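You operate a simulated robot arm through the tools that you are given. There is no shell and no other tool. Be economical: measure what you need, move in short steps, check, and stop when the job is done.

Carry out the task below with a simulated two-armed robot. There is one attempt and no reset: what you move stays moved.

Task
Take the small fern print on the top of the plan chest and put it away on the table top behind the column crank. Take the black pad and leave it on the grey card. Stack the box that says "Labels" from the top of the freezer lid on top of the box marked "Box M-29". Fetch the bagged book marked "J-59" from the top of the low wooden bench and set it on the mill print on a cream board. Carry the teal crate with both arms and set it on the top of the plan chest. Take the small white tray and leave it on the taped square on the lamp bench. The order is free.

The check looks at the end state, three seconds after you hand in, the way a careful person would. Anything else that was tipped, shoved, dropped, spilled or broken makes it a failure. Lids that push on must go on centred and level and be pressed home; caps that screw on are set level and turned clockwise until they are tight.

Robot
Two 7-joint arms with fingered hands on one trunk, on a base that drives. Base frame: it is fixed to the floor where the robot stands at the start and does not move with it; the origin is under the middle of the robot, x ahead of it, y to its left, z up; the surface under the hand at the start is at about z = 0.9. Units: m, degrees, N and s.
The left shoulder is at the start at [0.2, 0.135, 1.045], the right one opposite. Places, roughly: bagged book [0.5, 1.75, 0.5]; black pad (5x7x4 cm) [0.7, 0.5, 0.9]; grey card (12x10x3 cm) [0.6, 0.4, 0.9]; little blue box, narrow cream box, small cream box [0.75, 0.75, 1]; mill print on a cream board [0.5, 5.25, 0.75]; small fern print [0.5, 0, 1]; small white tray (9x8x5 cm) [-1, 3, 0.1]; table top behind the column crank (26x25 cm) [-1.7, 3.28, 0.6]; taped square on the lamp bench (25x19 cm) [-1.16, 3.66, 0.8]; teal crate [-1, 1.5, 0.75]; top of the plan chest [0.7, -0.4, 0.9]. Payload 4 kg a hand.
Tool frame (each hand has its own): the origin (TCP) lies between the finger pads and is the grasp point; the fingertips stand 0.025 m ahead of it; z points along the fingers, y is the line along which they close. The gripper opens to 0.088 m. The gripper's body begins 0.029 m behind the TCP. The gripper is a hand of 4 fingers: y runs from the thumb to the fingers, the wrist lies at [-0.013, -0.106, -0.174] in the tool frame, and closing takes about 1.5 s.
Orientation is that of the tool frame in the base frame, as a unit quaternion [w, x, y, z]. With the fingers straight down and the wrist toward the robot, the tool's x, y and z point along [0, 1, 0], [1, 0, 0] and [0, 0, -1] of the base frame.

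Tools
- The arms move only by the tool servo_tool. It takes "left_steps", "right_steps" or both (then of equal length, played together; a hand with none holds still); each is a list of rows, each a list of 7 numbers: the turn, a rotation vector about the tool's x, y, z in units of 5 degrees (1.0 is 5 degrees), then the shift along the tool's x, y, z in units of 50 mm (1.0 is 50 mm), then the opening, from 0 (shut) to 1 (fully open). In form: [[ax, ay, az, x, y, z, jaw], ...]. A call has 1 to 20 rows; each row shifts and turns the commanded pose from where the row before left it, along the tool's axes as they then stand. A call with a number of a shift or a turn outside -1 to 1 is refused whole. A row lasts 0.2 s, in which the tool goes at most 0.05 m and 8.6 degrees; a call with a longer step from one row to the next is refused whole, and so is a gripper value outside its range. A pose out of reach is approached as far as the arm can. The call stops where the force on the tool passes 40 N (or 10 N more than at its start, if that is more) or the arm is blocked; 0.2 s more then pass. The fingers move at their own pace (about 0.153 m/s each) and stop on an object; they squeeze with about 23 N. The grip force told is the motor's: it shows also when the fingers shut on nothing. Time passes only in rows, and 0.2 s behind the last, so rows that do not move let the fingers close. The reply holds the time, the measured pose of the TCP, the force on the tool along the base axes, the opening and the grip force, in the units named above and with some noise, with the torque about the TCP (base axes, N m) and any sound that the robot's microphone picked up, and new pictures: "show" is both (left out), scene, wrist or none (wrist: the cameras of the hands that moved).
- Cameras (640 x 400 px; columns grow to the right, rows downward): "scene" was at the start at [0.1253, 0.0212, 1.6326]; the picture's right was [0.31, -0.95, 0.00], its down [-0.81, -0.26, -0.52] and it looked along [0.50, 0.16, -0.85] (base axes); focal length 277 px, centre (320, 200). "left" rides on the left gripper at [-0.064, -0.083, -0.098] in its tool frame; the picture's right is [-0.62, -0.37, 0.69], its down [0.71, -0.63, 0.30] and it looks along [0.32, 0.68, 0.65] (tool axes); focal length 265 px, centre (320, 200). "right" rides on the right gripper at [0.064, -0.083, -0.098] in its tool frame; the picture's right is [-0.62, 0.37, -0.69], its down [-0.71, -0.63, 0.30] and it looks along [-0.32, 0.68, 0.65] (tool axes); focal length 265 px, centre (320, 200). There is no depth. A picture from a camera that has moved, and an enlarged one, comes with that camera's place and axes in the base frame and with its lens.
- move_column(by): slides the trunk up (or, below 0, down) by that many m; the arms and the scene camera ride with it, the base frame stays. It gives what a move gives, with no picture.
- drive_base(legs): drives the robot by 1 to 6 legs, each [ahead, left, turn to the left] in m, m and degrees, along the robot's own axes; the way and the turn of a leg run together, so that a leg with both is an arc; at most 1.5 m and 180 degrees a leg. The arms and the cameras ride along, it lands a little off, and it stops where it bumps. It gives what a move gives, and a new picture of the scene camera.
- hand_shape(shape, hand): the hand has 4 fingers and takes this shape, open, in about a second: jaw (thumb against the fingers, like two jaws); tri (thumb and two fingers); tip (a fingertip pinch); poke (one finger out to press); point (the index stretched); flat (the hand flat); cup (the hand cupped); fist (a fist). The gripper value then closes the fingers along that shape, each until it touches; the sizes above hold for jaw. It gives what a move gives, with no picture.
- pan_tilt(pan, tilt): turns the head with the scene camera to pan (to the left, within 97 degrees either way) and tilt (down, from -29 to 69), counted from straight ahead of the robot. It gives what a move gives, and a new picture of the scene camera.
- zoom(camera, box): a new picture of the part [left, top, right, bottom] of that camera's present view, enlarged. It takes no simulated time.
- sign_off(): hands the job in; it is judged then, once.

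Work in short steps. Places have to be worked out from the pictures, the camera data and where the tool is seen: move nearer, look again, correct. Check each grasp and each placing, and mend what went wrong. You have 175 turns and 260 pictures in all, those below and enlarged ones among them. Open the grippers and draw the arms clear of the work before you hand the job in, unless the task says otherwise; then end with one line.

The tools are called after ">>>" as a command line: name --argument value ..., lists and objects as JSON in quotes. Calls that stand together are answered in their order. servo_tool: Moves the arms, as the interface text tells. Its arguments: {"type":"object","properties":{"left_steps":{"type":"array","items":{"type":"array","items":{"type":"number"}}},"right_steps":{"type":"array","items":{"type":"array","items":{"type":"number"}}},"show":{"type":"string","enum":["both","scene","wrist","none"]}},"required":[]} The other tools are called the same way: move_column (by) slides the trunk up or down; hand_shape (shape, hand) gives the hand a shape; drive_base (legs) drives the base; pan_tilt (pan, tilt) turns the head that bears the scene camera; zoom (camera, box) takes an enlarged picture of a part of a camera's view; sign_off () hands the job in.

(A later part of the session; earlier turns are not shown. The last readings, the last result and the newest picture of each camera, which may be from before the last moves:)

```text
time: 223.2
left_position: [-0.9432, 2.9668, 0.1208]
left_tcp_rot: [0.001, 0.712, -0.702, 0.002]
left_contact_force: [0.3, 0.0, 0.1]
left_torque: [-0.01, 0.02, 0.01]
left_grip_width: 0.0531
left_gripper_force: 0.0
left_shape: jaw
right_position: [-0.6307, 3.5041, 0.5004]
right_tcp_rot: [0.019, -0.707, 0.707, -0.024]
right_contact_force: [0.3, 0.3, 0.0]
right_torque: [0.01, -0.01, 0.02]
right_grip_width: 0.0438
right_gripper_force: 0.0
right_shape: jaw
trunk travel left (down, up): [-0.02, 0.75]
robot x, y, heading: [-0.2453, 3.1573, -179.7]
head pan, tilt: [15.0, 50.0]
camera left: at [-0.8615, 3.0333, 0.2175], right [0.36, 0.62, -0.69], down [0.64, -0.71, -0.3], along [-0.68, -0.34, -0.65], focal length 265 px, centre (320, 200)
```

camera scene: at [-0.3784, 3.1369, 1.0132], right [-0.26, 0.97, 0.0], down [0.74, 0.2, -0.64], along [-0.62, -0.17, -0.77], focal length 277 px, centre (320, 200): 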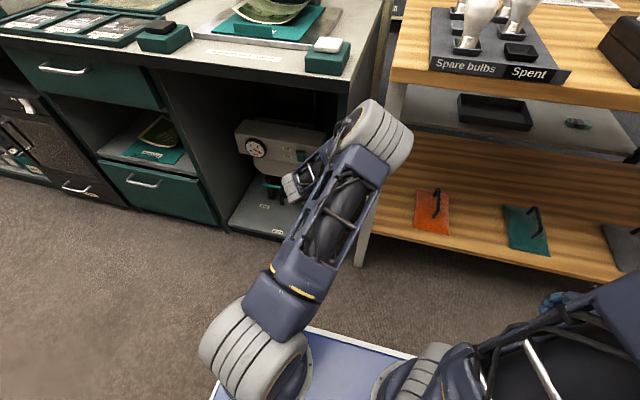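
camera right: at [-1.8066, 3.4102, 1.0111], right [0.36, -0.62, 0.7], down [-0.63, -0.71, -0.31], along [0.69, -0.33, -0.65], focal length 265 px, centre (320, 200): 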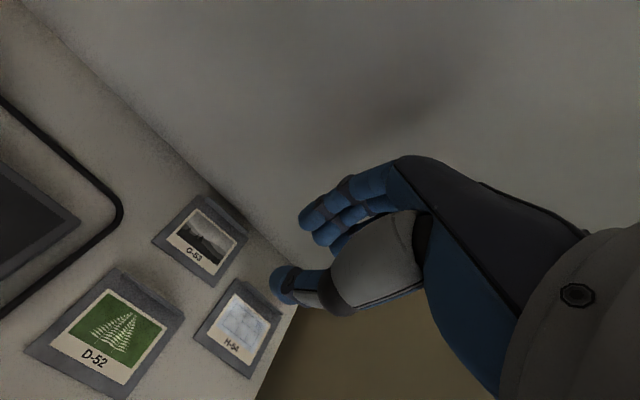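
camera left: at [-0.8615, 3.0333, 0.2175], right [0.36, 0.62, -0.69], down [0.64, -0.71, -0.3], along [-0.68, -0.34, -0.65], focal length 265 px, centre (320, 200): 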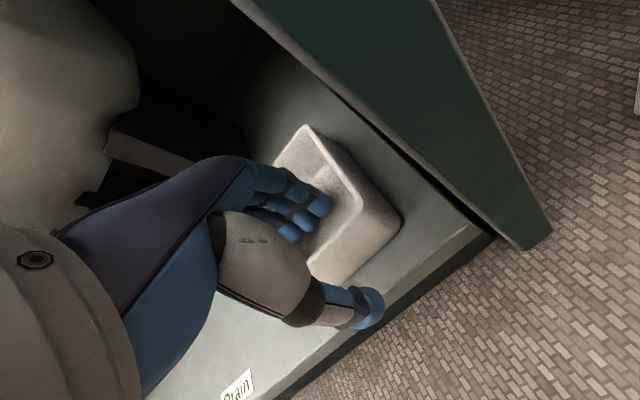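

Fingers are inside the tray, with the thumb outside. A bit lower, then close.

>>> servo_tool --left_steps '[[0, 0, 0, 0, 0, 0.15, 0.6], [0, 0, 0, 0, 0, 0.15, 0.6], [0, 0, 0, 0, 0, 0, 0.6]]' --show "none"

>>> servo_tool --left_steps '[[0, 0, 0, 0, 0, 0, 0], [0, 0, 0, 0, 0, 0, 0], [0, 0, 0, 0, 0, 0, 0], [0, 0, 0, 0, 0, 0, 0], [0, 0, 0, 0, 0, 0, 0], [0, 0, 0, 0, 0, 0, 0]]' --show "wrist"

```text
time: 224.0
left_position: [-0.9468, 2.9665, 0.108]
left_tcp_rot: [0.002, 0.712, -0.702, -0.001]
left_contact_force: [1.9, 1.8, 36.7]
left_torque: [0.17, 1.08, -0.05]
left_grip_width: 0.0511
left_gripper_force: 0.1
left_shape: jaw
right_position: [-0.6302, 3.5031, 0.5019]
right_tcp_rot: [-0.02, 0.708, -0.706, 0.024]
right_contact_force: [-0.8, -0.4, 0.4]
right_torque: [0.01, -0.01, 0.02]
right_grip_width: 0.0438
right_gripper_force: 0.1
right_shape: jaw
trunk travel left (down, up): [-0.02, 0.75]
robot x, y, heading: [-0.2432, 3.1552, -179.8]
head pan, tilt: [15.0, 50.0]
```

```text
time: 224.5
left_position: [-0.9464, 2.9663, 0.1085]
left_tcp_rot: [0.004, 0.713, -0.701, -0.001]
left_contact_force: [0.3, -0.5, 14.7]
left_torque: [0.02, 0.23, -0.09]
left_grip_width: 0.0154
left_gripper_force: 23.1
left_shape: jaw
right_position: [-0.6312, 3.5029, 0.5004]
right_tcp_rot: [-0.02, 0.707, -0.706, 0.024]
right_contact_force: [-0.1, 0.6, 0.3]
right_torque: [-0.02, -0.01, 0.0]
right_grip_width: 0.0437
right_gripper_force: 0.0
right_shape: jaw
trunk travel left (down, up): [-0.02, 0.75]
robot x, y, heading: [-0.2442, 3.1566, -180.0]
head pan, tilt: [15.0, 50.0]
stopped in row 2 (left hand): the force on the tool passed its limit at 47 N (the readings are from after the stop); the commanded pose is now the measured one
camera left: at [-0.8643, 3.0322, 0.2051], right [0.35, 0.62, -0.7], down [0.64, -0.71, -0.3], along [-0.68, -0.34, -0.65], focal length 265 px, centre (320, 200)
```

left: 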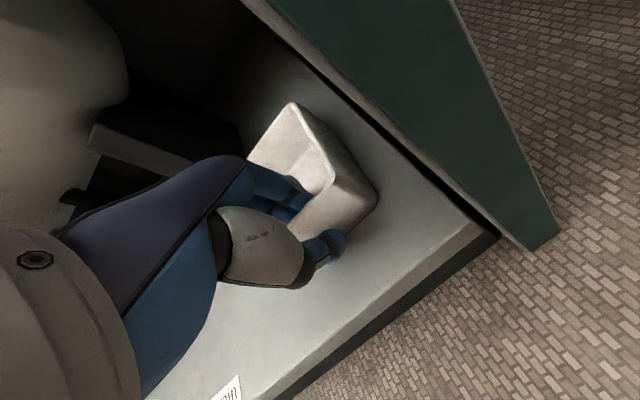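

The front wall is pinched (1.5 cm). I lift gently by 6 cm and check.

>>> servo_tool --left_steps '[[0, 0, 0, 0, 0, 0, 0], [0, 0, 0, 0, 0, -0.2, 0], [0, 0, 0, 0, 0, -0.3, 0], [0, 0, 0, 0, 0, -0.3, 0], [0, 0, 0, 0, 0, -0.4, 0], [0, 0, 0, 0, 0, 0, 0]]' --show "wrist"

```text
time: 225.9
left_position: [-0.9465, 2.9669, 0.1675]
left_tcp_rot: [0.003, 0.712, -0.702, 0.0]
left_contact_force: [0.1, 0.3, -0.5]
left_torque: [-0.01, -0.03, 0.0]
left_grip_width: 0.0135
left_gripper_force: 22.9
left_shape: jaw
right_position: [-0.6291, 3.5033, 0.4992]
right_tcp_rot: [-0.02, 0.708, -0.706, 0.024]
right_contact_force: [0.3, 0.1, -0.5]
right_torque: [-0.01, 0.0, -0.02]
right_grip_width: 0.0438
right_gripper_force: 0.0
right_shape: jaw
trunk travel left (down, up): [-0.02, 0.75]
robot x, y, heading: [-0.2422, 3.1587, -179.8]
head pan, tilt: [15.0, 50.0]
camera left: at [-0.8634, 3.033, 0.2644], right [0.36, 0.62, -0.7], down [0.64, -0.71, -0.3], along [-0.68, -0.34, -0.65], focal length 265 px, centre (320, 200)
```

left: 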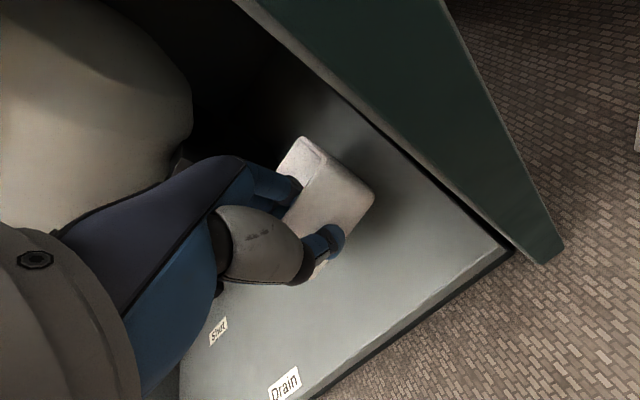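

The tray is held, tilting a little in the pinch. I raise it a bit, back the base out 0.2 m, and then look.

>>> servo_tool --left_steps '[[0, 0, 0, 0, 0, -0.6, 0], [0, 0, 0, 0, -0.4, -0.6, 0], [0, 0, 0, 0, -0.5, -0.4, 0], [0, 0, 0, 0, 0, 0, 0]]' --show "none"

>>> drive_base --legs '[[-0.18, 0, 0]]'

>>> zoom --camera "left" --box '[160, 100, 480, 300]'

```text
time: 226.9
left_position: [-0.9008, 2.9665, 0.2469]
left_tcp_rot: [0.002, 0.713, -0.701, 0.001]
left_contact_force: [0.4, -1.3, -0.5]
left_torque: [0.05, -0.04, -0.02]
left_grip_width: 0.0134
left_gripper_force: 23.1
left_shape: jaw
right_position: [-0.63, 3.5035, 0.4999]
right_tcp_rot: [-0.02, 0.707, -0.707, 0.023]
right_contact_force: [0.1, 0.2, 0.3]
right_torque: [-0.01, 0.03, -0.01]
right_grip_width: 0.0437
right_gripper_force: 0.0
right_shape: jaw
trunk travel left (down, up): [-0.02, 0.75]
robot x, y, heading: [-0.2444, 3.1551, -179.8]
head pan, tilt: [15.0, 50.0]
```

```text
time: 228.4
left_position: [-0.7195, 2.9676, 0.2465]
left_tcp_rot: [0.002, 0.713, -0.702, 0.001]
left_contact_force: [0.1, -0.8, -1.2]
left_torque: [-0.04, -0.04, 0.04]
left_grip_width: 0.0134
left_gripper_force: 22.8
left_shape: jaw
right_position: [-0.4478, 3.504, 0.5007]
right_tcp_rot: [-0.021, 0.707, -0.706, 0.024]
right_contact_force: [0.6, 0.1, 0.5]
right_torque: [-0.01, -0.01, 0.0]
right_grip_width: 0.0437
right_gripper_force: 0.0
right_shape: jaw
trunk travel left (down, up): [-0.02, 0.75]
robot x, y, heading: [-0.0593, 3.1579, -180.1]
head pan, tilt: [15.0, 50.0]
camera scene: at [-0.197, 3.1372, 1.0132], right [-0.26, 0.97, 0.0], down [0.74, 0.2, -0.64], along [-0.62, -0.17, -0.77], focal length 277 px, centre (320, 200)
```

scene: 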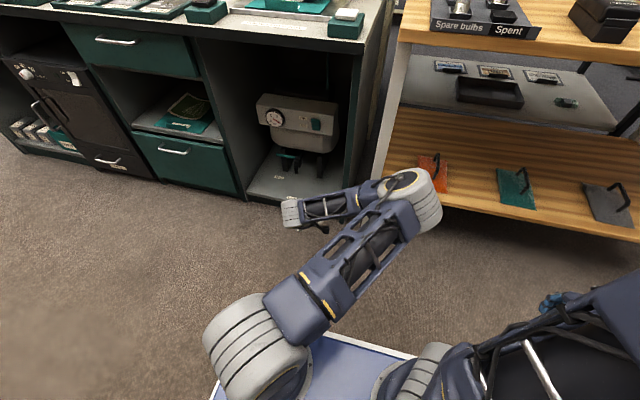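

```text
2.00 times, centred on (320, 200) of left
camera zoom: at [-0.6374, 3.0334, 0.3443], right [0.36, 0.62, -0.7], down [0.64, -0.71, -0.3], along [-0.68, -0.34, -0.65], focal length 531 px, centre (320, 200)
```

zoom: 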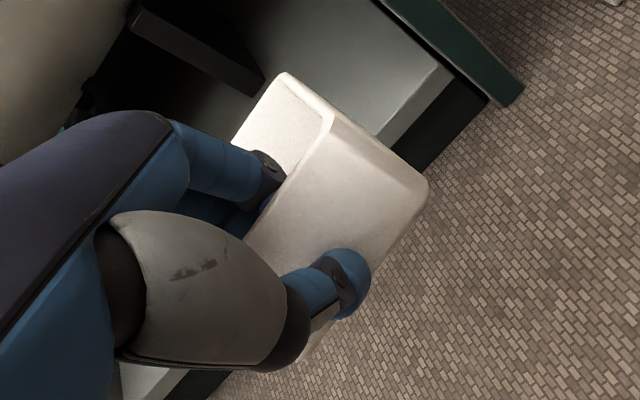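

Before raising, I draw the hand back 6 cm to clear the bench edge, then raise the trunk.

>>> servo_tool --left_steps '[[0, 0, 0, 0, -0.4, -0.2, 0], [0, 0, 0, 0, -0.4, -0.2, 0], [0, 0, 0, 0, -0.4, -0.2, 0], [0, 0, 0, 0, 0, 0, 0]]' --show "none"

>>> move_column --by 0.72

>>> pan_tilt --pan 15 --tilt 50

```text
time: 229.4
left_position: [-0.6599, 2.9688, 0.2788]
left_tcp_rot: [0.002, 0.712, -0.702, 0.001]
left_contact_force: [-0.1, -0.3, -0.8]
left_torque: [-0.01, -0.06, 0.0]
left_grip_width: 0.0133
left_gripper_force: 23.0
left_shape: jaw
right_position: [-0.4486, 3.5054, 0.5001]
right_tcp_rot: [-0.019, 0.707, -0.707, 0.023]
right_contact_force: [0.4, 0.4, 0.3]
right_torque: [0.03, -0.05, 0.01]
right_grip_width: 0.0438
right_gripper_force: 0.1
right_shape: jaw
trunk travel left (down, up): [-0.02, 0.75]
robot x, y, heading: [-0.0645, 3.1581, -180.1]
head pan, tilt: [15.0, 50.0]
```

```text
refused: 0.72 is not a number from -0.4 to 0.4
```

```text
time: 230.0
left_position: [-0.6591, 2.9674, 0.2773]
left_tcp_rot: [0.002, 0.712, -0.702, 0.0]
left_contact_force: [-0.6, 0.4, -0.6]
left_torque: [-0.02, -0.04, -0.02]
left_grip_width: 0.0134
left_gripper_force: 22.9
left_shape: jaw
right_position: [-0.448, 3.5034, 0.5006]
right_tcp_rot: [-0.02, 0.707, -0.706, 0.023]
right_contact_force: [0.3, -0.9, 0.4]
right_torque: [-0.02, -0.04, 0.0]
right_grip_width: 0.0439
right_gripper_force: 0.1
right_shape: jaw
trunk travel left (down, up): [-0.02, 0.75]
robot x, y, heading: [-0.0648, 3.1587, -180.2]
head pan, tilt: [15.0, 50.0]
camera scene: at [-0.197, 3.1372, 1.0132], right [-0.26, 0.97, 0.0], down [0.74, 0.2, -0.64], along [-0.62, -0.17, -0.77], focal length 277 px, centre (320, 200)
```

scene: 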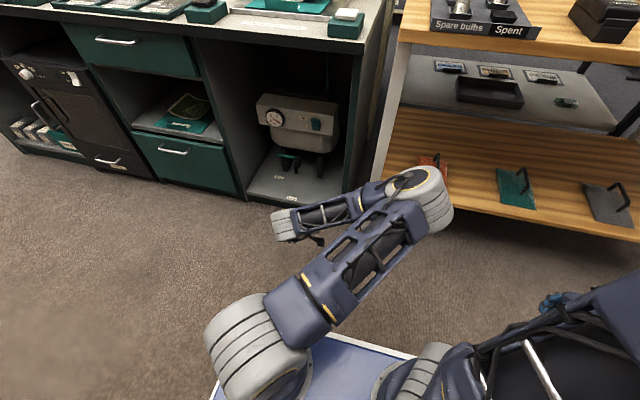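

The elbow is close to the lamp bench's front, so I first lift the hand itself (which brings the elbow up and back), and then the trunk.

>>> servo_tool --left_steps '[[0, 0, 0, 0, 0, -0.7, 0], [0, 0, 0, 0, 0, -0.7, 0], [0, 0, 0, 0, 0, -0.7, 0], [0, 0, 0, 0, 0, -0.7, 0], [0, 0, 0, 0, 0, -0.7, 0], [0, 0, 0, 0, 0, -0.7, 0], [0, 0, 0, 0, 0, 0, 0]]' --show "scene"

```text
time: 231.6
left_position: [-0.6593, 2.9695, 0.4873]
left_tcp_rot: [0.002, 0.713, -0.701, 0.001]
left_contact_force: [-0.1, -0.1, -0.2]
left_torque: [0.01, -0.01, -0.01]
left_grip_width: 0.0137
left_gripper_force: 23.2
left_shape: jaw
right_position: [-0.4485, 3.5041, 0.5005]
right_tcp_rot: [0.02, -0.707, 0.707, -0.024]
right_contact_force: [-0.4, 0.1, 0.4]
right_torque: [-0.01, -0.01, 0.0]
right_grip_width: 0.044
right_gripper_force: 0.1
right_shape: jaw
trunk travel left (down, up): [-0.02, 0.75]
robot x, y, heading: [-0.061, 3.16, -180.1]
head pan, tilt: [15.0, 50.0]
camera scene: at [-0.197, 3.1372, 1.0132], right [-0.26, 0.97, 0.0], down [0.74, 0.2, -0.64], along [-0.62, -0.17, -0.77], focal length 277 px, centre (320, 200)
```

scene: 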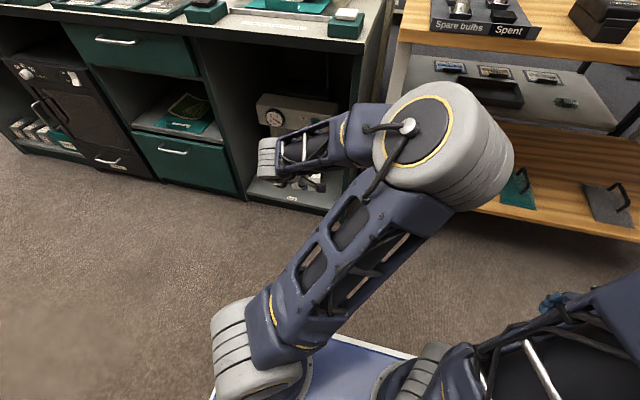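

I swing the hand 15 cm to the left to draw the elbow away from the lamp bench.

>>> servo_tool --left_steps '[[0, 0, 0, 0.8, 0, -0.3, 0], [0, 0, 0, 0.8, 0, -0.3, 0], [0, 0, 0, 0.8, 0, -0.3, 0], [0, 0, 0, 0.8, 0, -0.3, 0], [0, 0, 0, 0, 0, 0, 0]]' --show "scene"

```text
time: 232.8
left_position: [-0.656, 2.809, 0.5475]
left_tcp_rot: [0.001, 0.713, -0.702, 0.001]
left_contact_force: [0.3, -0.1, -0.2]
left_torque: [0.02, -0.04, 0.01]
left_grip_width: 0.0135
left_gripper_force: 23.2
left_shape: jaw
right_position: [-0.4491, 3.5043, 0.5011]
right_tcp_rot: [0.02, -0.706, 0.707, -0.023]
right_contact_force: [0.8, -0.2, 0.9]
right_torque: [0.03, 0.02, 0.04]
right_grip_width: 0.0437
right_gripper_force: 0.1
right_shape: jaw
trunk travel left (down, up): [-0.02, 0.75]
robot x, y, heading: [-0.0591, 3.1543, -179.8]
head pan, tilt: [15.0, 50.0]
camera scene: at [-0.197, 3.1372, 1.0133], right [-0.26, 0.97, 0.0], down [0.74, 0.2, -0.64], along [-0.62, -0.17, -0.77], focal length 277 px, centre (320, 200)
```

scene: 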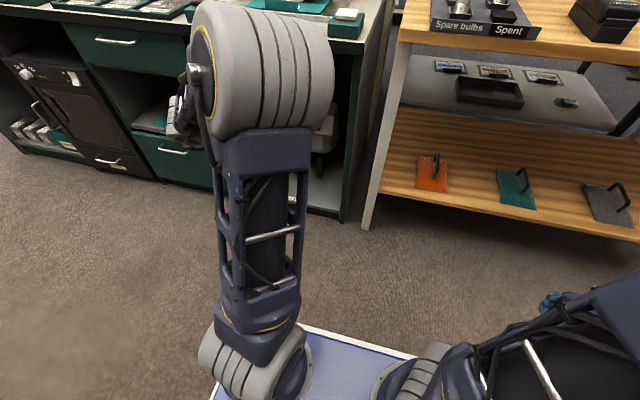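

The elbow is now well clear. I raise the trunk.

>>> move_column --by 0.4

>>> move_column --by 0.24

>>> servo_tool --left_steps '[[0, 0, 0, 0, 0, 0, 0]]' --show "both"

```text
time: 236.7
left_position: [-0.6561, 2.8106, 0.9474]
left_tcp_rot: [0.002, 0.713, -0.701, 0.0]
left_contact_force: [0.3, -0.6, -1.1]
left_torque: [-0.04, -0.01, 0.01]
left_grip_width: 0.0134
left_gripper_force: 22.9
left_shape: jaw
right_position: [-0.4485, 3.5033, 0.9004]
right_tcp_rot: [0.02, -0.707, 0.707, -0.024]
right_contact_force: [-0.1, -0.3, -0.5]
right_torque: [0.04, 0.0, 0.0]
right_grip_width: 0.044
right_gripper_force: 0.1
right_shape: jaw
trunk travel left (down, up): [-0.42, 0.35]
robot x, y, heading: [-0.0611, 3.155, -179.7]
head pan, tilt: [15.0, 50.0]
```

```text
time: 239.2
left_position: [-0.6579, 2.8109, 1.1878]
left_tcp_rot: [0.002, 0.712, -0.702, 0.001]
left_contact_force: [-0.3, 0.1, -0.4]
left_torque: [0.04, -0.02, -0.01]
left_grip_width: 0.0135
left_gripper_force: 22.5
left_shape: jaw
right_position: [-0.4491, 3.5047, 1.1411]
right_tcp_rot: [0.018, -0.707, 0.707, -0.023]
right_contact_force: [-0.7, 0.8, 0.1]
right_torque: [-0.01, -0.01, -0.03]
right_grip_width: 0.0439
right_gripper_force: 0.0
right_shape: jaw
trunk travel left (down, up): [-0.66, 0.11]
robot x, y, heading: [-0.0585, 3.1583, -180.2]
head pan, tilt: [15.0, 50.0]
```

```text
time: 239.6
left_position: [-0.6577, 2.8111, 1.1859]
left_tcp_rot: [0.002, 0.713, -0.701, 0.0]
left_contact_force: [-0.2, -0.2, -0.4]
left_torque: [0.02, -0.03, 0.01]
left_grip_width: 0.0133
left_gripper_force: 23.0
left_shape: jaw
right_position: [-0.4484, 3.5051, 1.1397]
right_tcp_rot: [0.019, -0.707, 0.707, -0.023]
right_contact_force: [0.8, 0.1, 0.5]
right_torque: [0.01, -0.02, 0.0]
right_grip_width: 0.0435
right_gripper_force: 0.0
right_shape: jaw
trunk travel left (down, up): [-0.66, 0.11]
robot x, y, heading: [-0.0651, 3.1554, -179.7]
head pan, tilt: [15.0, 50.0]
camera scene: at [-0.1971, 3.1372, 1.6532], right [-0.26, 0.97, 0.0], down [0.74, 0.2, -0.64], along [-0.62, -0.17, -0.77], focal length 277 px, centre (320, 200)
camera left: at [-0.5745, 2.8761, 1.2842], right [0.36, 0.62, -0.7], down [0.64, -0.71, -0.3], along [-0.68, -0.34, -0.65], focal length 265 px, centre (320, 200)
```

scene: 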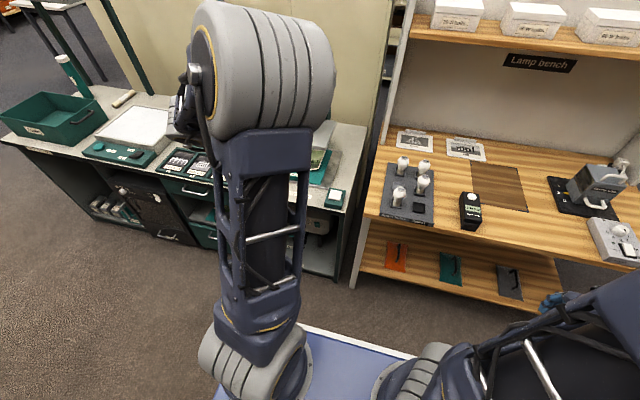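
left: 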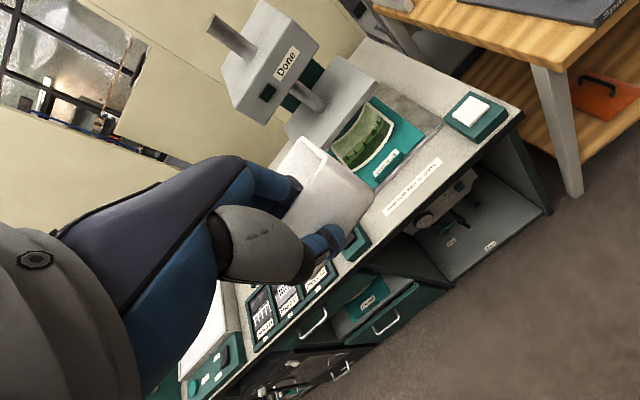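

Now over to the lamp bench: I strafe right and slightly forward.

>>> drive_base --legs '[[0.08, -0.35, 0], [0.2, -0.4, 0]]'

>>> pan_tilt --pan 12 --tilt 50

```text
time: 244.2
left_position: [-0.9367, 3.5603, 1.1868]
left_tcp_rot: [0.002, 0.713, -0.701, 0.0]
left_contact_force: [-1.1, 0.1, -0.3]
left_torque: [0.0, -0.03, -0.01]
left_grip_width: 0.0137
left_gripper_force: 23.2
left_shape: jaw
right_position: [-0.7322, 4.2536, 1.1401]
right_tcp_rot: [-0.019, 0.708, -0.706, 0.022]
right_contact_force: [0.9, 0.5, 0.6]
right_torque: [-0.02, -0.03, 0.0]
right_grip_width: 0.0438
right_gripper_force: 0.0
right_shape: jaw
trunk travel left (down, up): [-0.66, 0.11]
robot x, y, heading: [-0.3476, 3.909, -180.0]
head pan, tilt: [15.0, 50.0]
camera scene: at [-0.4792, 3.8883, 1.6533], right [-0.26, 0.97, 0.0], down [0.74, 0.2, -0.64], along [-0.62, -0.17, -0.77], focal length 277 px, centre (320, 200)
```

scene: 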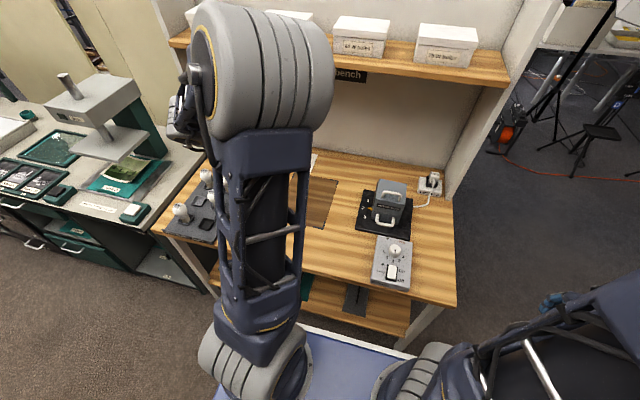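

```text
time: 244.8
left_position: [-0.9379, 3.5597, 1.1867]
left_tcp_rot: [0.001, 0.713, -0.701, 0.001]
left_contact_force: [-0.5, -0.4, -0.4]
left_torque: [0.0, -0.02, 0.0]
left_grip_width: 0.0133
left_gripper_force: 23.1
left_shape: jaw
right_position: [-0.7312, 4.2537, 1.1399]
right_tcp_rot: [-0.02, 0.708, -0.706, 0.024]
right_contact_force: [-0.7, 0.7, -0.4]
right_torque: [0.03, 0.0, -0.02]
right_grip_width: 0.0439
right_gripper_force: 0.0
right_shape: jaw
trunk travel left (down, up): [-0.66, 0.11]
robot x, y, heading: [-0.346, 3.911, -179.8]
head pan, tilt: [12.0, 50.0]
camera scene: at [-0.4802, 3.8922, 1.6533], right [-0.21, 0.98, 0.0], down [0.75, 0.16, -0.64], along [-0.63, -0.14, -0.77], focal length 277 px, centre (320, 200)
```

scene: 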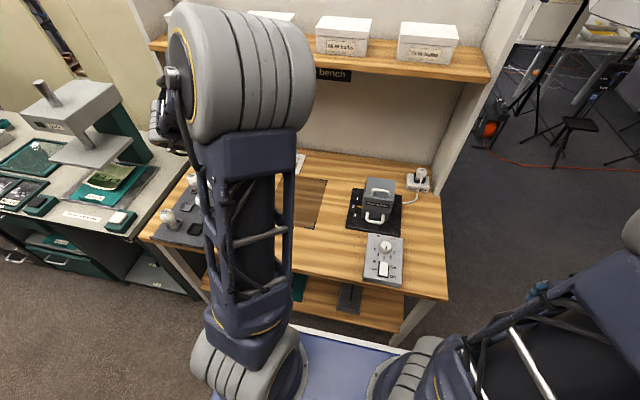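

I carry the tray above the taped square (TCP (-1.12, 3.652)) and down to z≈1.0.

>>> servo_tool --left_steps '[[0, 0, 0, -0.37, 0.73, 0, 0], [0, 0, 0, -0.37, 0.73, 0, 0], [0, 0, 0, -0.37, 0.73, 0, 0], [0, 0, 0, -0.37, 0.73, 0, 0], [0, 0, 0, -0.37, 0.73, 0, 0], [0, 0, 0, 0, 0, 0.8, 0], [0, 0, 0, 0, 0, 0.8, 0], [0, 0, 0, 0, 0, 0.8, 0], [0, 0, 0, 0, 0, 0.8, 0], [0, 0, 0, 0, 0, 0, 0]]' --show "both"

```text
time: 247.0
left_position: [-1.1222, 3.6485, 1.0271]
left_tcp_rot: [0.001, 0.713, -0.701, 0.001]
left_contact_force: [-0.4, -0.7, 0.5]
left_torque: [0.0, -0.05, 0.0]
left_grip_width: 0.0136
left_gripper_force: 22.2
left_shape: jaw
right_position: [-0.731, 4.2534, 1.1398]
right_tcp_rot: [-0.019, 0.708, -0.705, 0.023]
right_contact_force: [0.2, -0.6, 0.9]
right_torque: [0.03, 0.01, 0.01]
right_grip_width: 0.044
right_gripper_force: 0.1
right_shape: jaw
trunk travel left (down, up): [-0.66, 0.11]
robot x, y, heading: [-0.345, 3.9091, -179.8]
head pan, tilt: [12.0, 50.0]
camera scene: at [-0.4802, 3.8922, 1.6533], right [-0.21, 0.98, 0.0], down [0.75, 0.16, -0.64], along [-0.63, -0.14, -0.77], focal length 277 px, centre (320, 200)
camera left: at [-1.0399, 3.7142, 1.124], right [0.36, 0.62, -0.7], down [0.64, -0.7, -0.3], along [-0.68, -0.34, -0.65], focal length 265 px, centre (320, 200)
```

scene: 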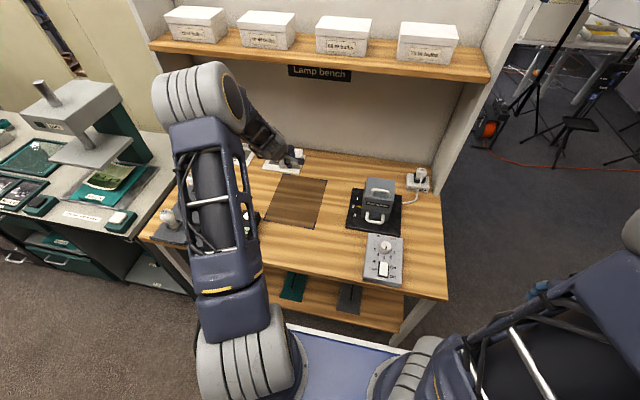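
left: 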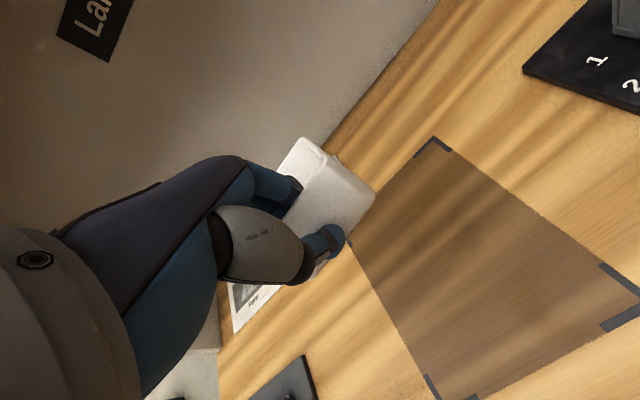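

The square's centre is confirmed at (-1.16, 3.65). I zoom on the tray to judge its tilt in the fingers.

>>> zoom --camera "left" --box '[240, 110, 420, 300]'

>>> zoom --camera "scene" --box '[220, 110, 340, 200]'

```text
2.11 times, centred on (330, 205) of left
camera zoom: at [-1.0399, 3.7142, 1.124], right [0.36, 0.62, -0.7], down [0.64, -0.7, -0.3], along [-0.68, -0.34, -0.65], focal length 559 px, centre (299, 190)
```

zoom: 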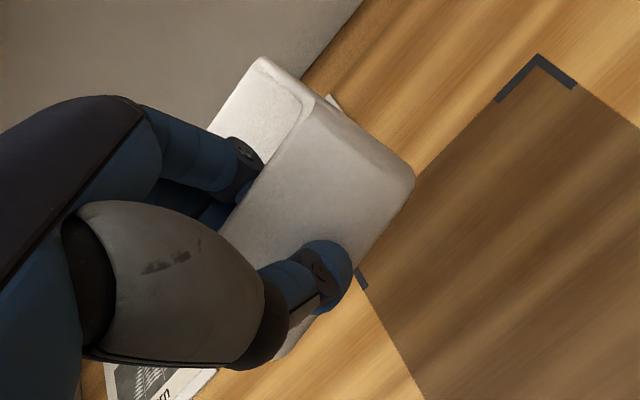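

```text
4.44 times, centred on (280, 155) of scene
camera zoom: at [-0.4802, 3.8922, 1.6533], right [-0.21, 0.98, 0.0], down [0.75, 0.16, -0.64], along [-0.63, -0.14, -0.77], focal length 1229 px, centre (498, 400)
```

zoom: 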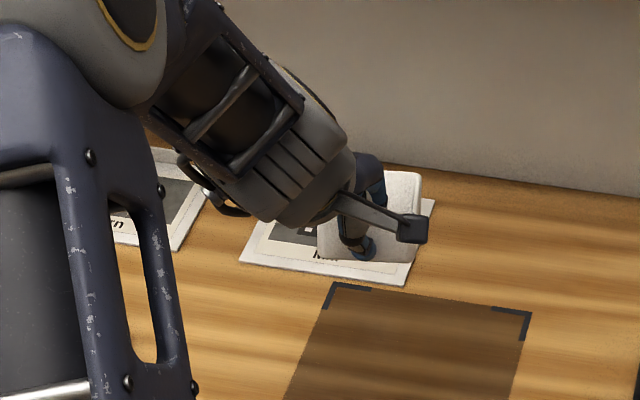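

The tray hangs about 30° nose-down. I pitch the hand back 30° so that the tray becomes level.

>>> servo_tool --left_steps '[[-1, 0, 0, 0, 0, 0, 0], [-1, 0, 0, 0, 0, 0, 0], [-1, 0, 0, 0, 0, 0, 0], [-1, 0, 0, 0, 0, 0, 0], [-1, 0, 0, 0, 0, 0, 0], [-1, 0, 0, 0, 0, 0, 0], [0, 0, 0, 0, 0, 0, 0]]' --show "both"

>>> zoom --camera "scene" --box '[220, 110, 340, 200]'

```text
time: 248.6
left_position: [-1.1226, 3.6481, 1.0269]
left_tcp_rot: [0.187, 0.688, -0.677, -0.182]
left_contact_force: [-0.2, -0.6, -1.0]
left_torque: [-0.03, -0.02, 0.0]
left_grip_width: 0.0134
left_gripper_force: 22.6
left_shape: jaw
right_position: [-0.7308, 4.2552, 1.141]
right_tcp_rot: [-0.019, 0.708, -0.706, 0.024]
right_contact_force: [0.7, -0.4, 0.0]
right_torque: [0.02, 0.01, 0.04]
right_grip_width: 0.0437
right_gripper_force: 0.1
right_shape: jaw
trunk travel left (down, up): [-0.66, 0.11]
robot x, y, heading: [-0.3435, 3.9075, -179.7]
head pan, tilt: [12.0, 50.0]
camera scene: at [-0.4802, 3.8922, 1.6533], right [-0.21, 0.98, 0.0], down [0.75, 0.16, -0.64], along [-0.63, -0.14, -0.77], focal length 277 px, centre (320, 200)
camera left: at [-1.0024, 3.7154, 1.0693], right [-0.04, 0.62, -0.79], down [0.4, -0.71, -0.58], along [-0.91, -0.34, -0.22], focal length 265 px, centre (320, 200)
```

scene: 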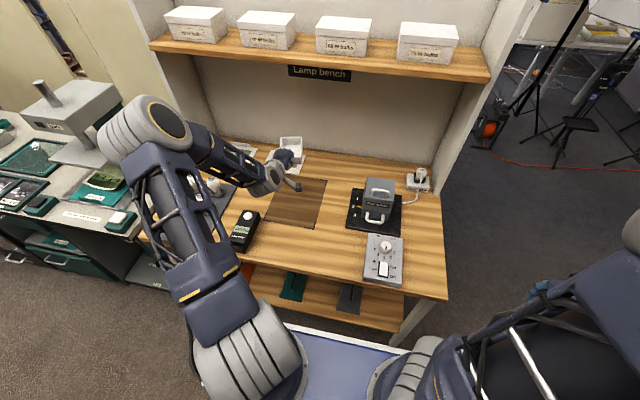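
left: 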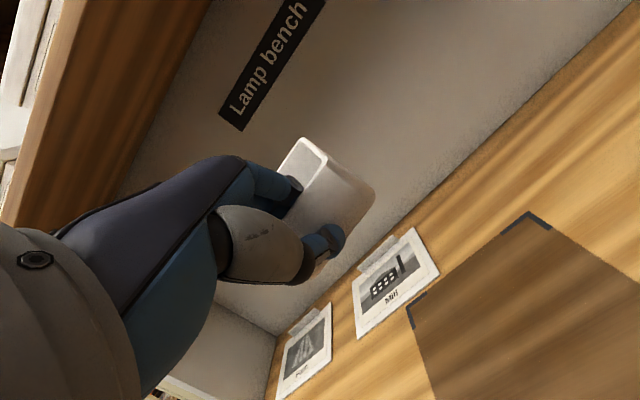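

```text
4.44 times, centred on (280, 155) of scene
camera zoom: at [-0.4802, 3.8922, 1.6533], right [-0.21, 0.98, 0.0], down [0.75, 0.16, -0.64], along [-0.63, -0.14, -0.77], focal length 1229 px, centre (498, 400)
```

zoom: 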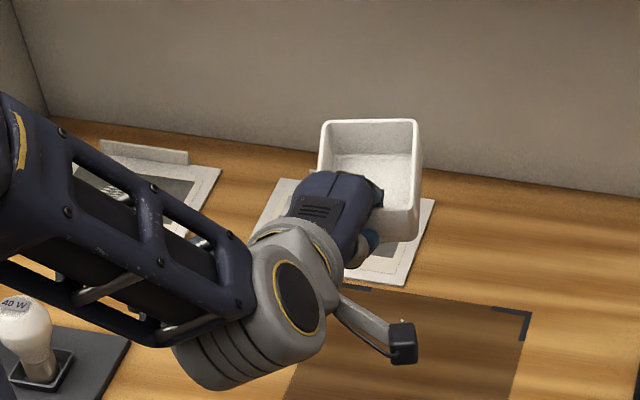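

I zoom closer to judge the level.

>>> zoom --camera "scene" --box '[270, 125, 330, 170]'

```text
8.89 times, centred on (300, 148) of scene
camera zoom: at [-0.4802, 3.8922, 1.6533], right [-0.21, 0.98, 0.0], down [0.75, 0.16, -0.64], along [-0.63, -0.14, -0.77], focal length 2459 px, centre (498, 667)
```

zoom: 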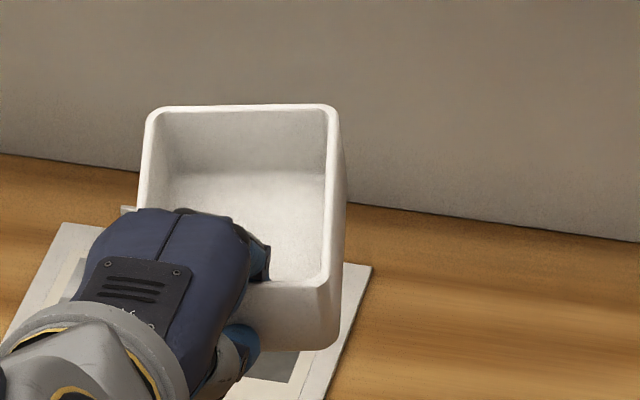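

Now slightly nose-up (≈12°). I pitch forward 12° and descend to z≈0.90.

>>> servo_tool --left_steps '[[0.8, 0, 0, 0, 0, 0, 0], [0.8, 0, 0, 0, 0, 0, 0], [0.8, 0, 0, 0, 0, 0, 0], [0, 0, 0, 0, 0, 0, 0]]' --show "none"

>>> zoom --camera "scene" --box '[270, 125, 330, 170]'

```text
time: 249.6
left_position: [-1.122, 3.649, 1.0276]
left_tcp_rot: [0.114, 0.705, -0.691, -0.108]
left_contact_force: [0.2, -0.3, -1.3]
left_torque: [0.02, -0.02, -0.01]
left_grip_width: 0.0134
left_gripper_force: 23.2
left_shape: jaw
right_position: [-0.7314, 4.2537, 1.1399]
right_tcp_rot: [-0.02, 0.708, -0.705, 0.023]
right_contact_force: [0.6, -0.1, 0.4]
right_torque: [0.0, 0.0, 0.0]
right_grip_width: 0.0434
right_gripper_force: 0.1
right_shape: jaw
trunk travel left (down, up): [-0.66, 0.11]
robot x, y, heading: [-0.3462, 3.9089, -179.9]
head pan, tilt: [12.0, 50.0]
```

```text
8.89 times, centred on (300, 148) of scene
camera zoom: at [-0.4802, 3.8921, 1.6532], right [-0.21, 0.98, 0.0], down [0.75, 0.16, -0.64], along [-0.63, -0.14, -0.77], focal length 2459 px, centre (498, 667)
```

zoom: 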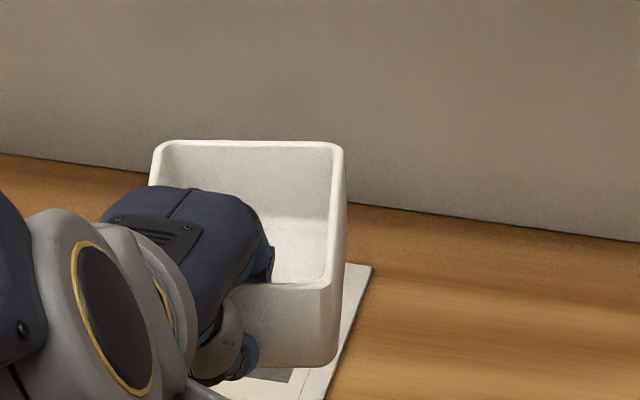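

Level now. I lower straight down to z≈0.89.

>>> servo_tool --left_steps '[[0, 0, 0, 0, -0.155, 0.475, 0], [0, 0, 0, 0, -0.155, 0.475, 0], [0, 0, 0, 0, -0.155, 0.475, 0], [0, 0, 0, 0, -0.155, 0.475, 0], [0, 0, 0, 0, -0.155, 0.475, 0], [0, 0, 0, 0, -0.093, 0.285, 0], [0, 0, 0, 0, 0, 0, 0]]' --show "both"

>>> zoom --camera "scene" --box '[240, 140, 340, 240]'

```text
time: 251.2
left_position: [-1.121, 3.6474, 0.8868]
left_tcp_rot: [0.115, 0.704, -0.692, -0.108]
left_contact_force: [0.2, -0.9, -0.2]
left_torque: [0.01, -0.05, 0.0]
left_grip_width: 0.0134
left_gripper_force: 22.5
left_shape: jaw
right_position: [-0.732, 4.2543, 1.1401]
right_tcp_rot: [-0.02, 0.708, -0.706, 0.022]
right_contact_force: [0.2, 0.8, 0.6]
right_torque: [-0.01, 0.03, -0.01]
right_grip_width: 0.0434
right_gripper_force: 0.2
right_shape: jaw
trunk travel left (down, up): [-0.66, 0.11]
robot x, y, heading: [-0.3466, 3.9094, -180.0]
head pan, tilt: [12.0, 50.0]
camera scene: at [-0.4802, 3.8922, 1.6532], right [-0.21, 0.98, 0.0], down [0.75, 0.16, -0.64], along [-0.63, -0.14, -0.77], focal length 277 px, centre (320, 200)
camera left: at [-1.0138, 3.7145, 0.9531], right [0.12, 0.62, -0.78], down [0.52, -0.71, -0.48], along [-0.85, -0.34, -0.41], focal length 265 px, centre (320, 200)
```

scene: 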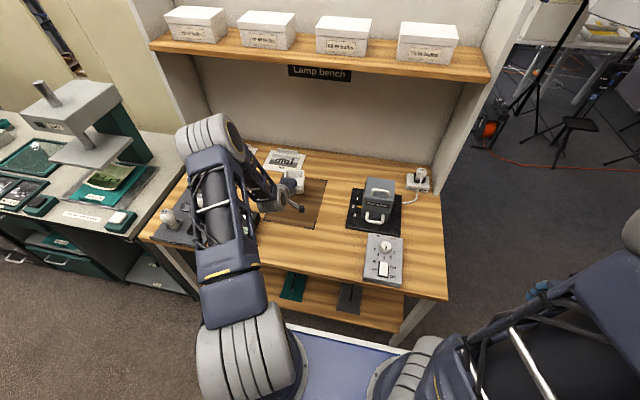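
left: 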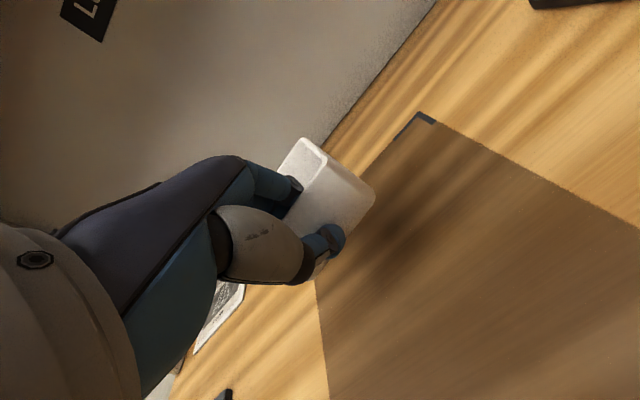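

```text
4.00 times, centred on (290, 190) of scene
camera zoom: at [-0.4802, 3.8922, 1.6532], right [-0.21, 0.98, 0.0], down [0.75, 0.16, -0.64], along [-0.63, -0.14, -0.77], focal length 1106 px, centre (440, 240)
```

zoom: 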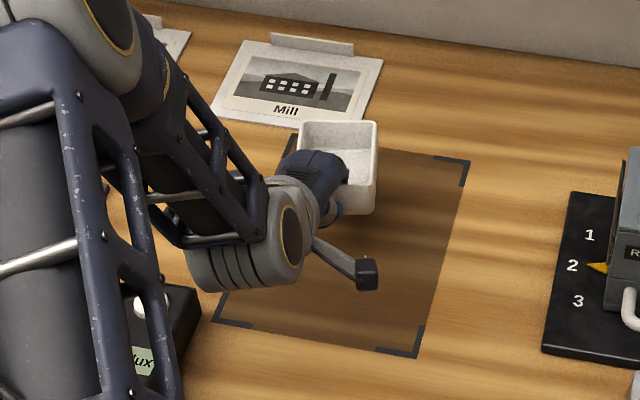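

It will land at the square's centre. I lower the last centimetres with contact checks.

>>> servo_tool --left_steps '[[0, 0, 0, 0, -0.093, 0.285, 0], [0, 0, 0, 0, -0.062, 0.19, 0], [0, 0, 0, 0, -0.031, 0.095, 0], [0, 0, 0, 0, -0.031, 0.095, 0], [0, 0, 0, 0, 0, 0, 0]]' --show "none"

>>> zoom --camera "scene" --box '[240, 140, 340, 240]'

```text
time: 252.4
left_position: [-1.1221, 3.6477, 0.851]
left_tcp_rot: [0.114, 0.704, -0.693, -0.108]
left_contact_force: [0.2, -0.4, -1.4]
left_torque: [-0.03, -0.03, 0.02]
left_grip_width: 0.0133
left_gripper_force: 23.1
left_shape: jaw
right_position: [-0.732, 4.2552, 1.1405]
right_tcp_rot: [-0.02, 0.707, -0.706, 0.023]
right_contact_force: [0.2, 0.6, -1.0]
right_torque: [-0.01, 0.02, -0.03]
right_grip_width: 0.044
right_gripper_force: 0.2
right_shape: jaw
trunk travel left (down, up): [-0.66, 0.11]
robot x, y, heading: [-0.3428, 3.9127, -179.8]
head pan, tilt: [12.0, 50.0]
```

```text
4.00 times, centred on (290, 190) of scene
camera zoom: at [-0.4802, 3.8922, 1.6532], right [-0.21, 0.98, 0.0], down [0.75, 0.16, -0.64], along [-0.63, -0.14, -0.77], focal length 1106 px, centre (440, 240)
```

zoom: 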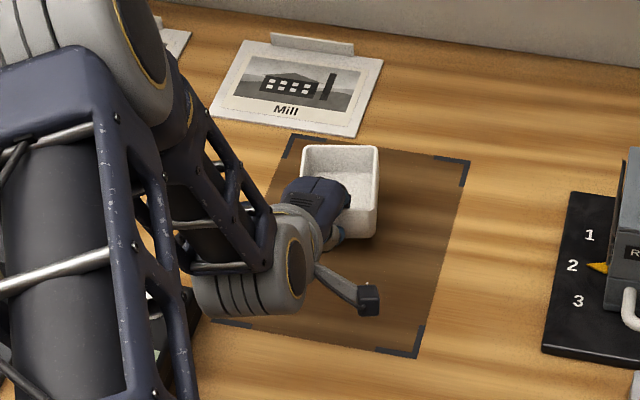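

>>> servo_tool --left_steps '[[0, 0, 0, 0, -0.06, 0.05, 0], [0, 0, 0, 0, -0.06, 0.05, 0], [0, 0, 0, 0, -0.06, 0.05, 0], [0, 0, 0, 0, -0.06, 0.05, 0], [0, 0, 0, 0, 0, 0, 0]]' --show "none"

```text
time: 253.6
left_position: [-1.1138, 3.6474, 0.838]
left_tcp_rot: [0.114, 0.704, -0.692, -0.108]
left_contact_force: [0.6, 0.4, -0.7]
left_torque: [0.03, -0.05, -0.01]
left_grip_width: 0.0134
left_gripper_force: 23.2
left_shape: jaw
right_position: [-0.7323, 4.2537, 1.1394]
right_tcp_rot: [-0.02, 0.708, -0.706, 0.023]
right_contact_force: [-0.1, -0.3, 0.6]
right_torque: [0.0, 0.01, 0.03]
right_grip_width: 0.0435
right_gripper_force: 0.0
right_shape: jaw
trunk travel left (down, up): [-0.66, 0.11]
robot x, y, heading: [-0.3487, 3.909, -179.8]
head pan, tilt: [12.0, 50.0]
```

Not yet touching; I continue in 3 mm steps.

>>> servo_tool --left_steps '[[0, 0, 0, 0, -0.0185, 0.057, 0], [0, 0, 0, 0, -0.0185, 0.057, 0], [0, 0, 0, 0, -0.0185, 0.057, 0], [0, 0, 0, 0, -0.0185, 0.057, 0], [0, 0, 0, 0, 0, 0, 0]]' --show "wrist"

```text
time: 254.8
left_position: [-1.1133, 3.6473, 0.8261]
left_tcp_rot: [0.114, 0.705, -0.692, -0.108]
left_contact_force: [0.2, -0.4, 0.5]
left_torque: [0.06, -0.01, -0.01]
left_grip_width: 0.0138
left_gripper_force: 23.2
left_shape: jaw
right_position: [-0.7318, 4.2546, 1.1409]
right_tcp_rot: [-0.02, 0.708, -0.706, 0.023]
right_contact_force: [-0.1, 0.1, 0.7]
right_torque: [0.01, -0.01, -0.02]
right_grip_width: 0.0439
right_gripper_force: 0.0
right_shape: jaw
trunk travel left (down, up): [-0.66, 0.11]
robot x, y, heading: [-0.3424, 3.9111, -179.8]
head pan, tilt: [12.0, 50.0]
camera left: at [-1.0059, 3.7146, 0.8927], right [0.12, 0.62, -0.78], down [0.52, -0.71, -0.48], along [-0.85, -0.34, -0.41], focal length 265 px, centre (320, 200)
```

left: 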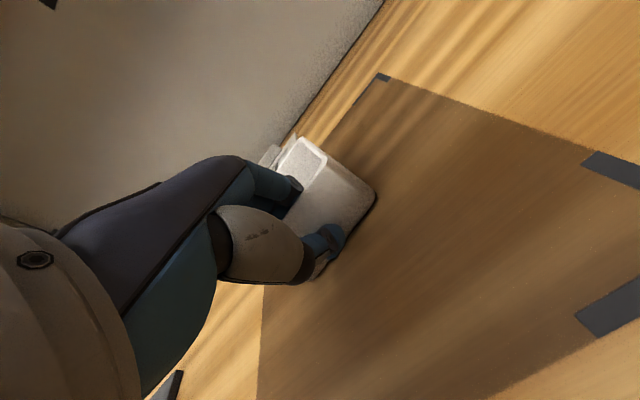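

Almost down (shadow meets the edge). A few more millimetres.

>>> servo_tool --left_steps '[[0, 0, 0, 0, -0.015, 0.045, 0], [0, 0, 0, 0, -0.015, 0.045, 0], [0, 0, 0, 0, 0, 0, 0]]' --show "none"

```text
time: 255.6
left_position: [-1.1159, 3.6482, 0.8235]
left_tcp_rot: [0.115, 0.705, -0.691, -0.109]
left_contact_force: [3.4, 0.0, 15.5]
left_torque: [-0.03, 0.22, -0.02]
left_grip_width: 0.0142
left_gripper_force: 23.1
left_shape: jaw
right_position: [-0.7319, 4.2547, 1.1412]
right_tcp_rot: [-0.02, 0.707, -0.706, 0.024]
right_contact_force: [-0.2, 0.1, 0.8]
right_torque: [0.03, 0.03, 0.01]
right_grip_width: 0.044
right_gripper_force: 0.0
right_shape: jaw
trunk travel left (down, up): [-0.66, 0.11]
robot x, y, heading: [-0.347, 3.9083, -179.9]
head pan, tilt: [12.0, 50.0]
```

Contact (15 N). I open the fingers and rise straight up.

>>> servo_tool --left_steps '[[0, 0, 0, 0, 0.005, -0.015, 0.4], [0, 0, 0, 0, 0, 0, 0.45], [0, 0, 0, 0, 0, 0, 0.45], [0, 0, 0, 0, 0.06, -0.19, 0.45], [0, 0, 0, 0, 0.124, -0.38, 0.45], [0, 0, 0, 0, 0.155, -0.475, 0.45], [0, 0, 0, 0, 0.25, -0.8, 0.45], [0, 0, 0, 0, 0.25, -0.8, 0.45], [0, 0, 0, 0, 0.25, -0.8, 0.45], [0, 0, 0, 0, 0.25, -0.8, 0.45], [0, 0, 0, 0, 0, 0, 0.45]]' --show "both"

>>> zoom --camera "scene" --box '[240, 140, 340, 240]'

```text
time: 258.0
left_position: [-1.1118, 3.6506, 1.0463]
left_tcp_rot: [0.114, 0.704, -0.692, -0.109]
left_contact_force: [0.1, 0.2, 0.8]
left_torque: [0.01, 0.04, 0.0]
left_grip_width: 0.0392
left_gripper_force: 0.0
left_shape: jaw
right_position: [-0.7325, 4.2551, 1.1403]
right_tcp_rot: [-0.019, 0.708, -0.706, 0.024]
right_contact_force: [0.1, -0.1, -0.1]
right_torque: [0.01, -0.04, 0.03]
right_grip_width: 0.0436
right_gripper_force: 0.0
right_shape: jaw
trunk travel left (down, up): [-0.66, 0.11]
robot x, y, heading: [-0.3459, 3.9071, -180.0]
head pan, tilt: [12.0, 50.0]
camera scene: at [-0.4803, 3.8921, 1.6532], right [-0.21, 0.98, 0.0], down [0.75, 0.16, -0.64], along [-0.63, -0.14, -0.77], focal length 277 px, centre (320, 200)
camera left: at [-1.0026, 3.7162, 1.1125], right [0.12, 0.62, -0.78], down [0.52, -0.71, -0.48], along [-0.85, -0.34, -0.41], focal length 265 px, centre (320, 200)
```

scene: 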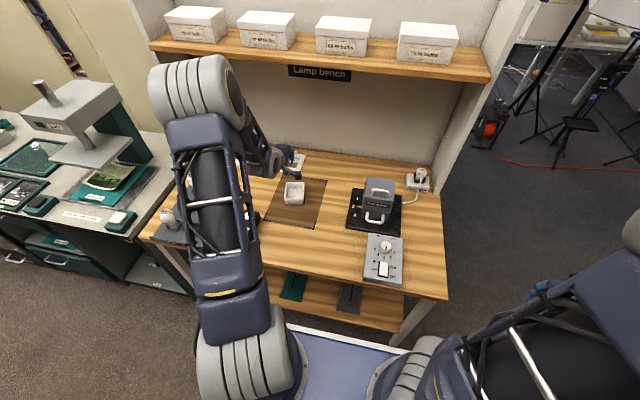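
left: 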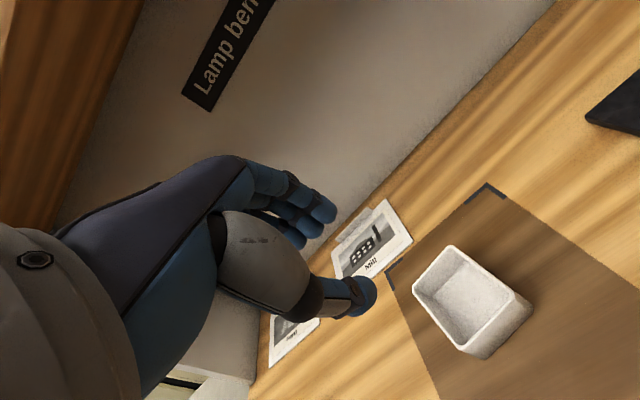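

```text
4.00 times, centred on (290, 190) of scene
camera zoom: at [-0.4803, 3.8921, 1.6532], right [-0.21, 0.98, 0.0], down [0.75, 0.16, -0.64], along [-0.63, -0.14, -0.77], focal length 1106 px, centre (440, 240)
```

zoom: 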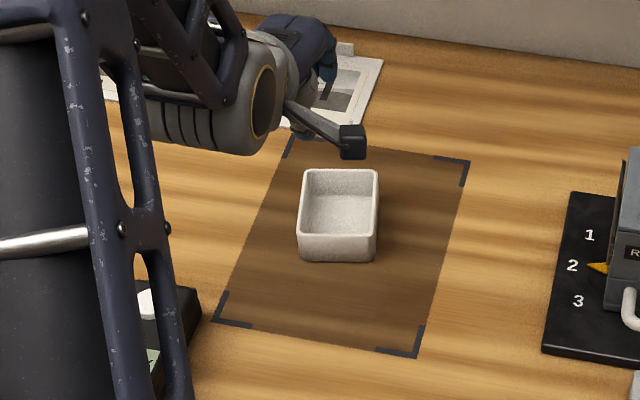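

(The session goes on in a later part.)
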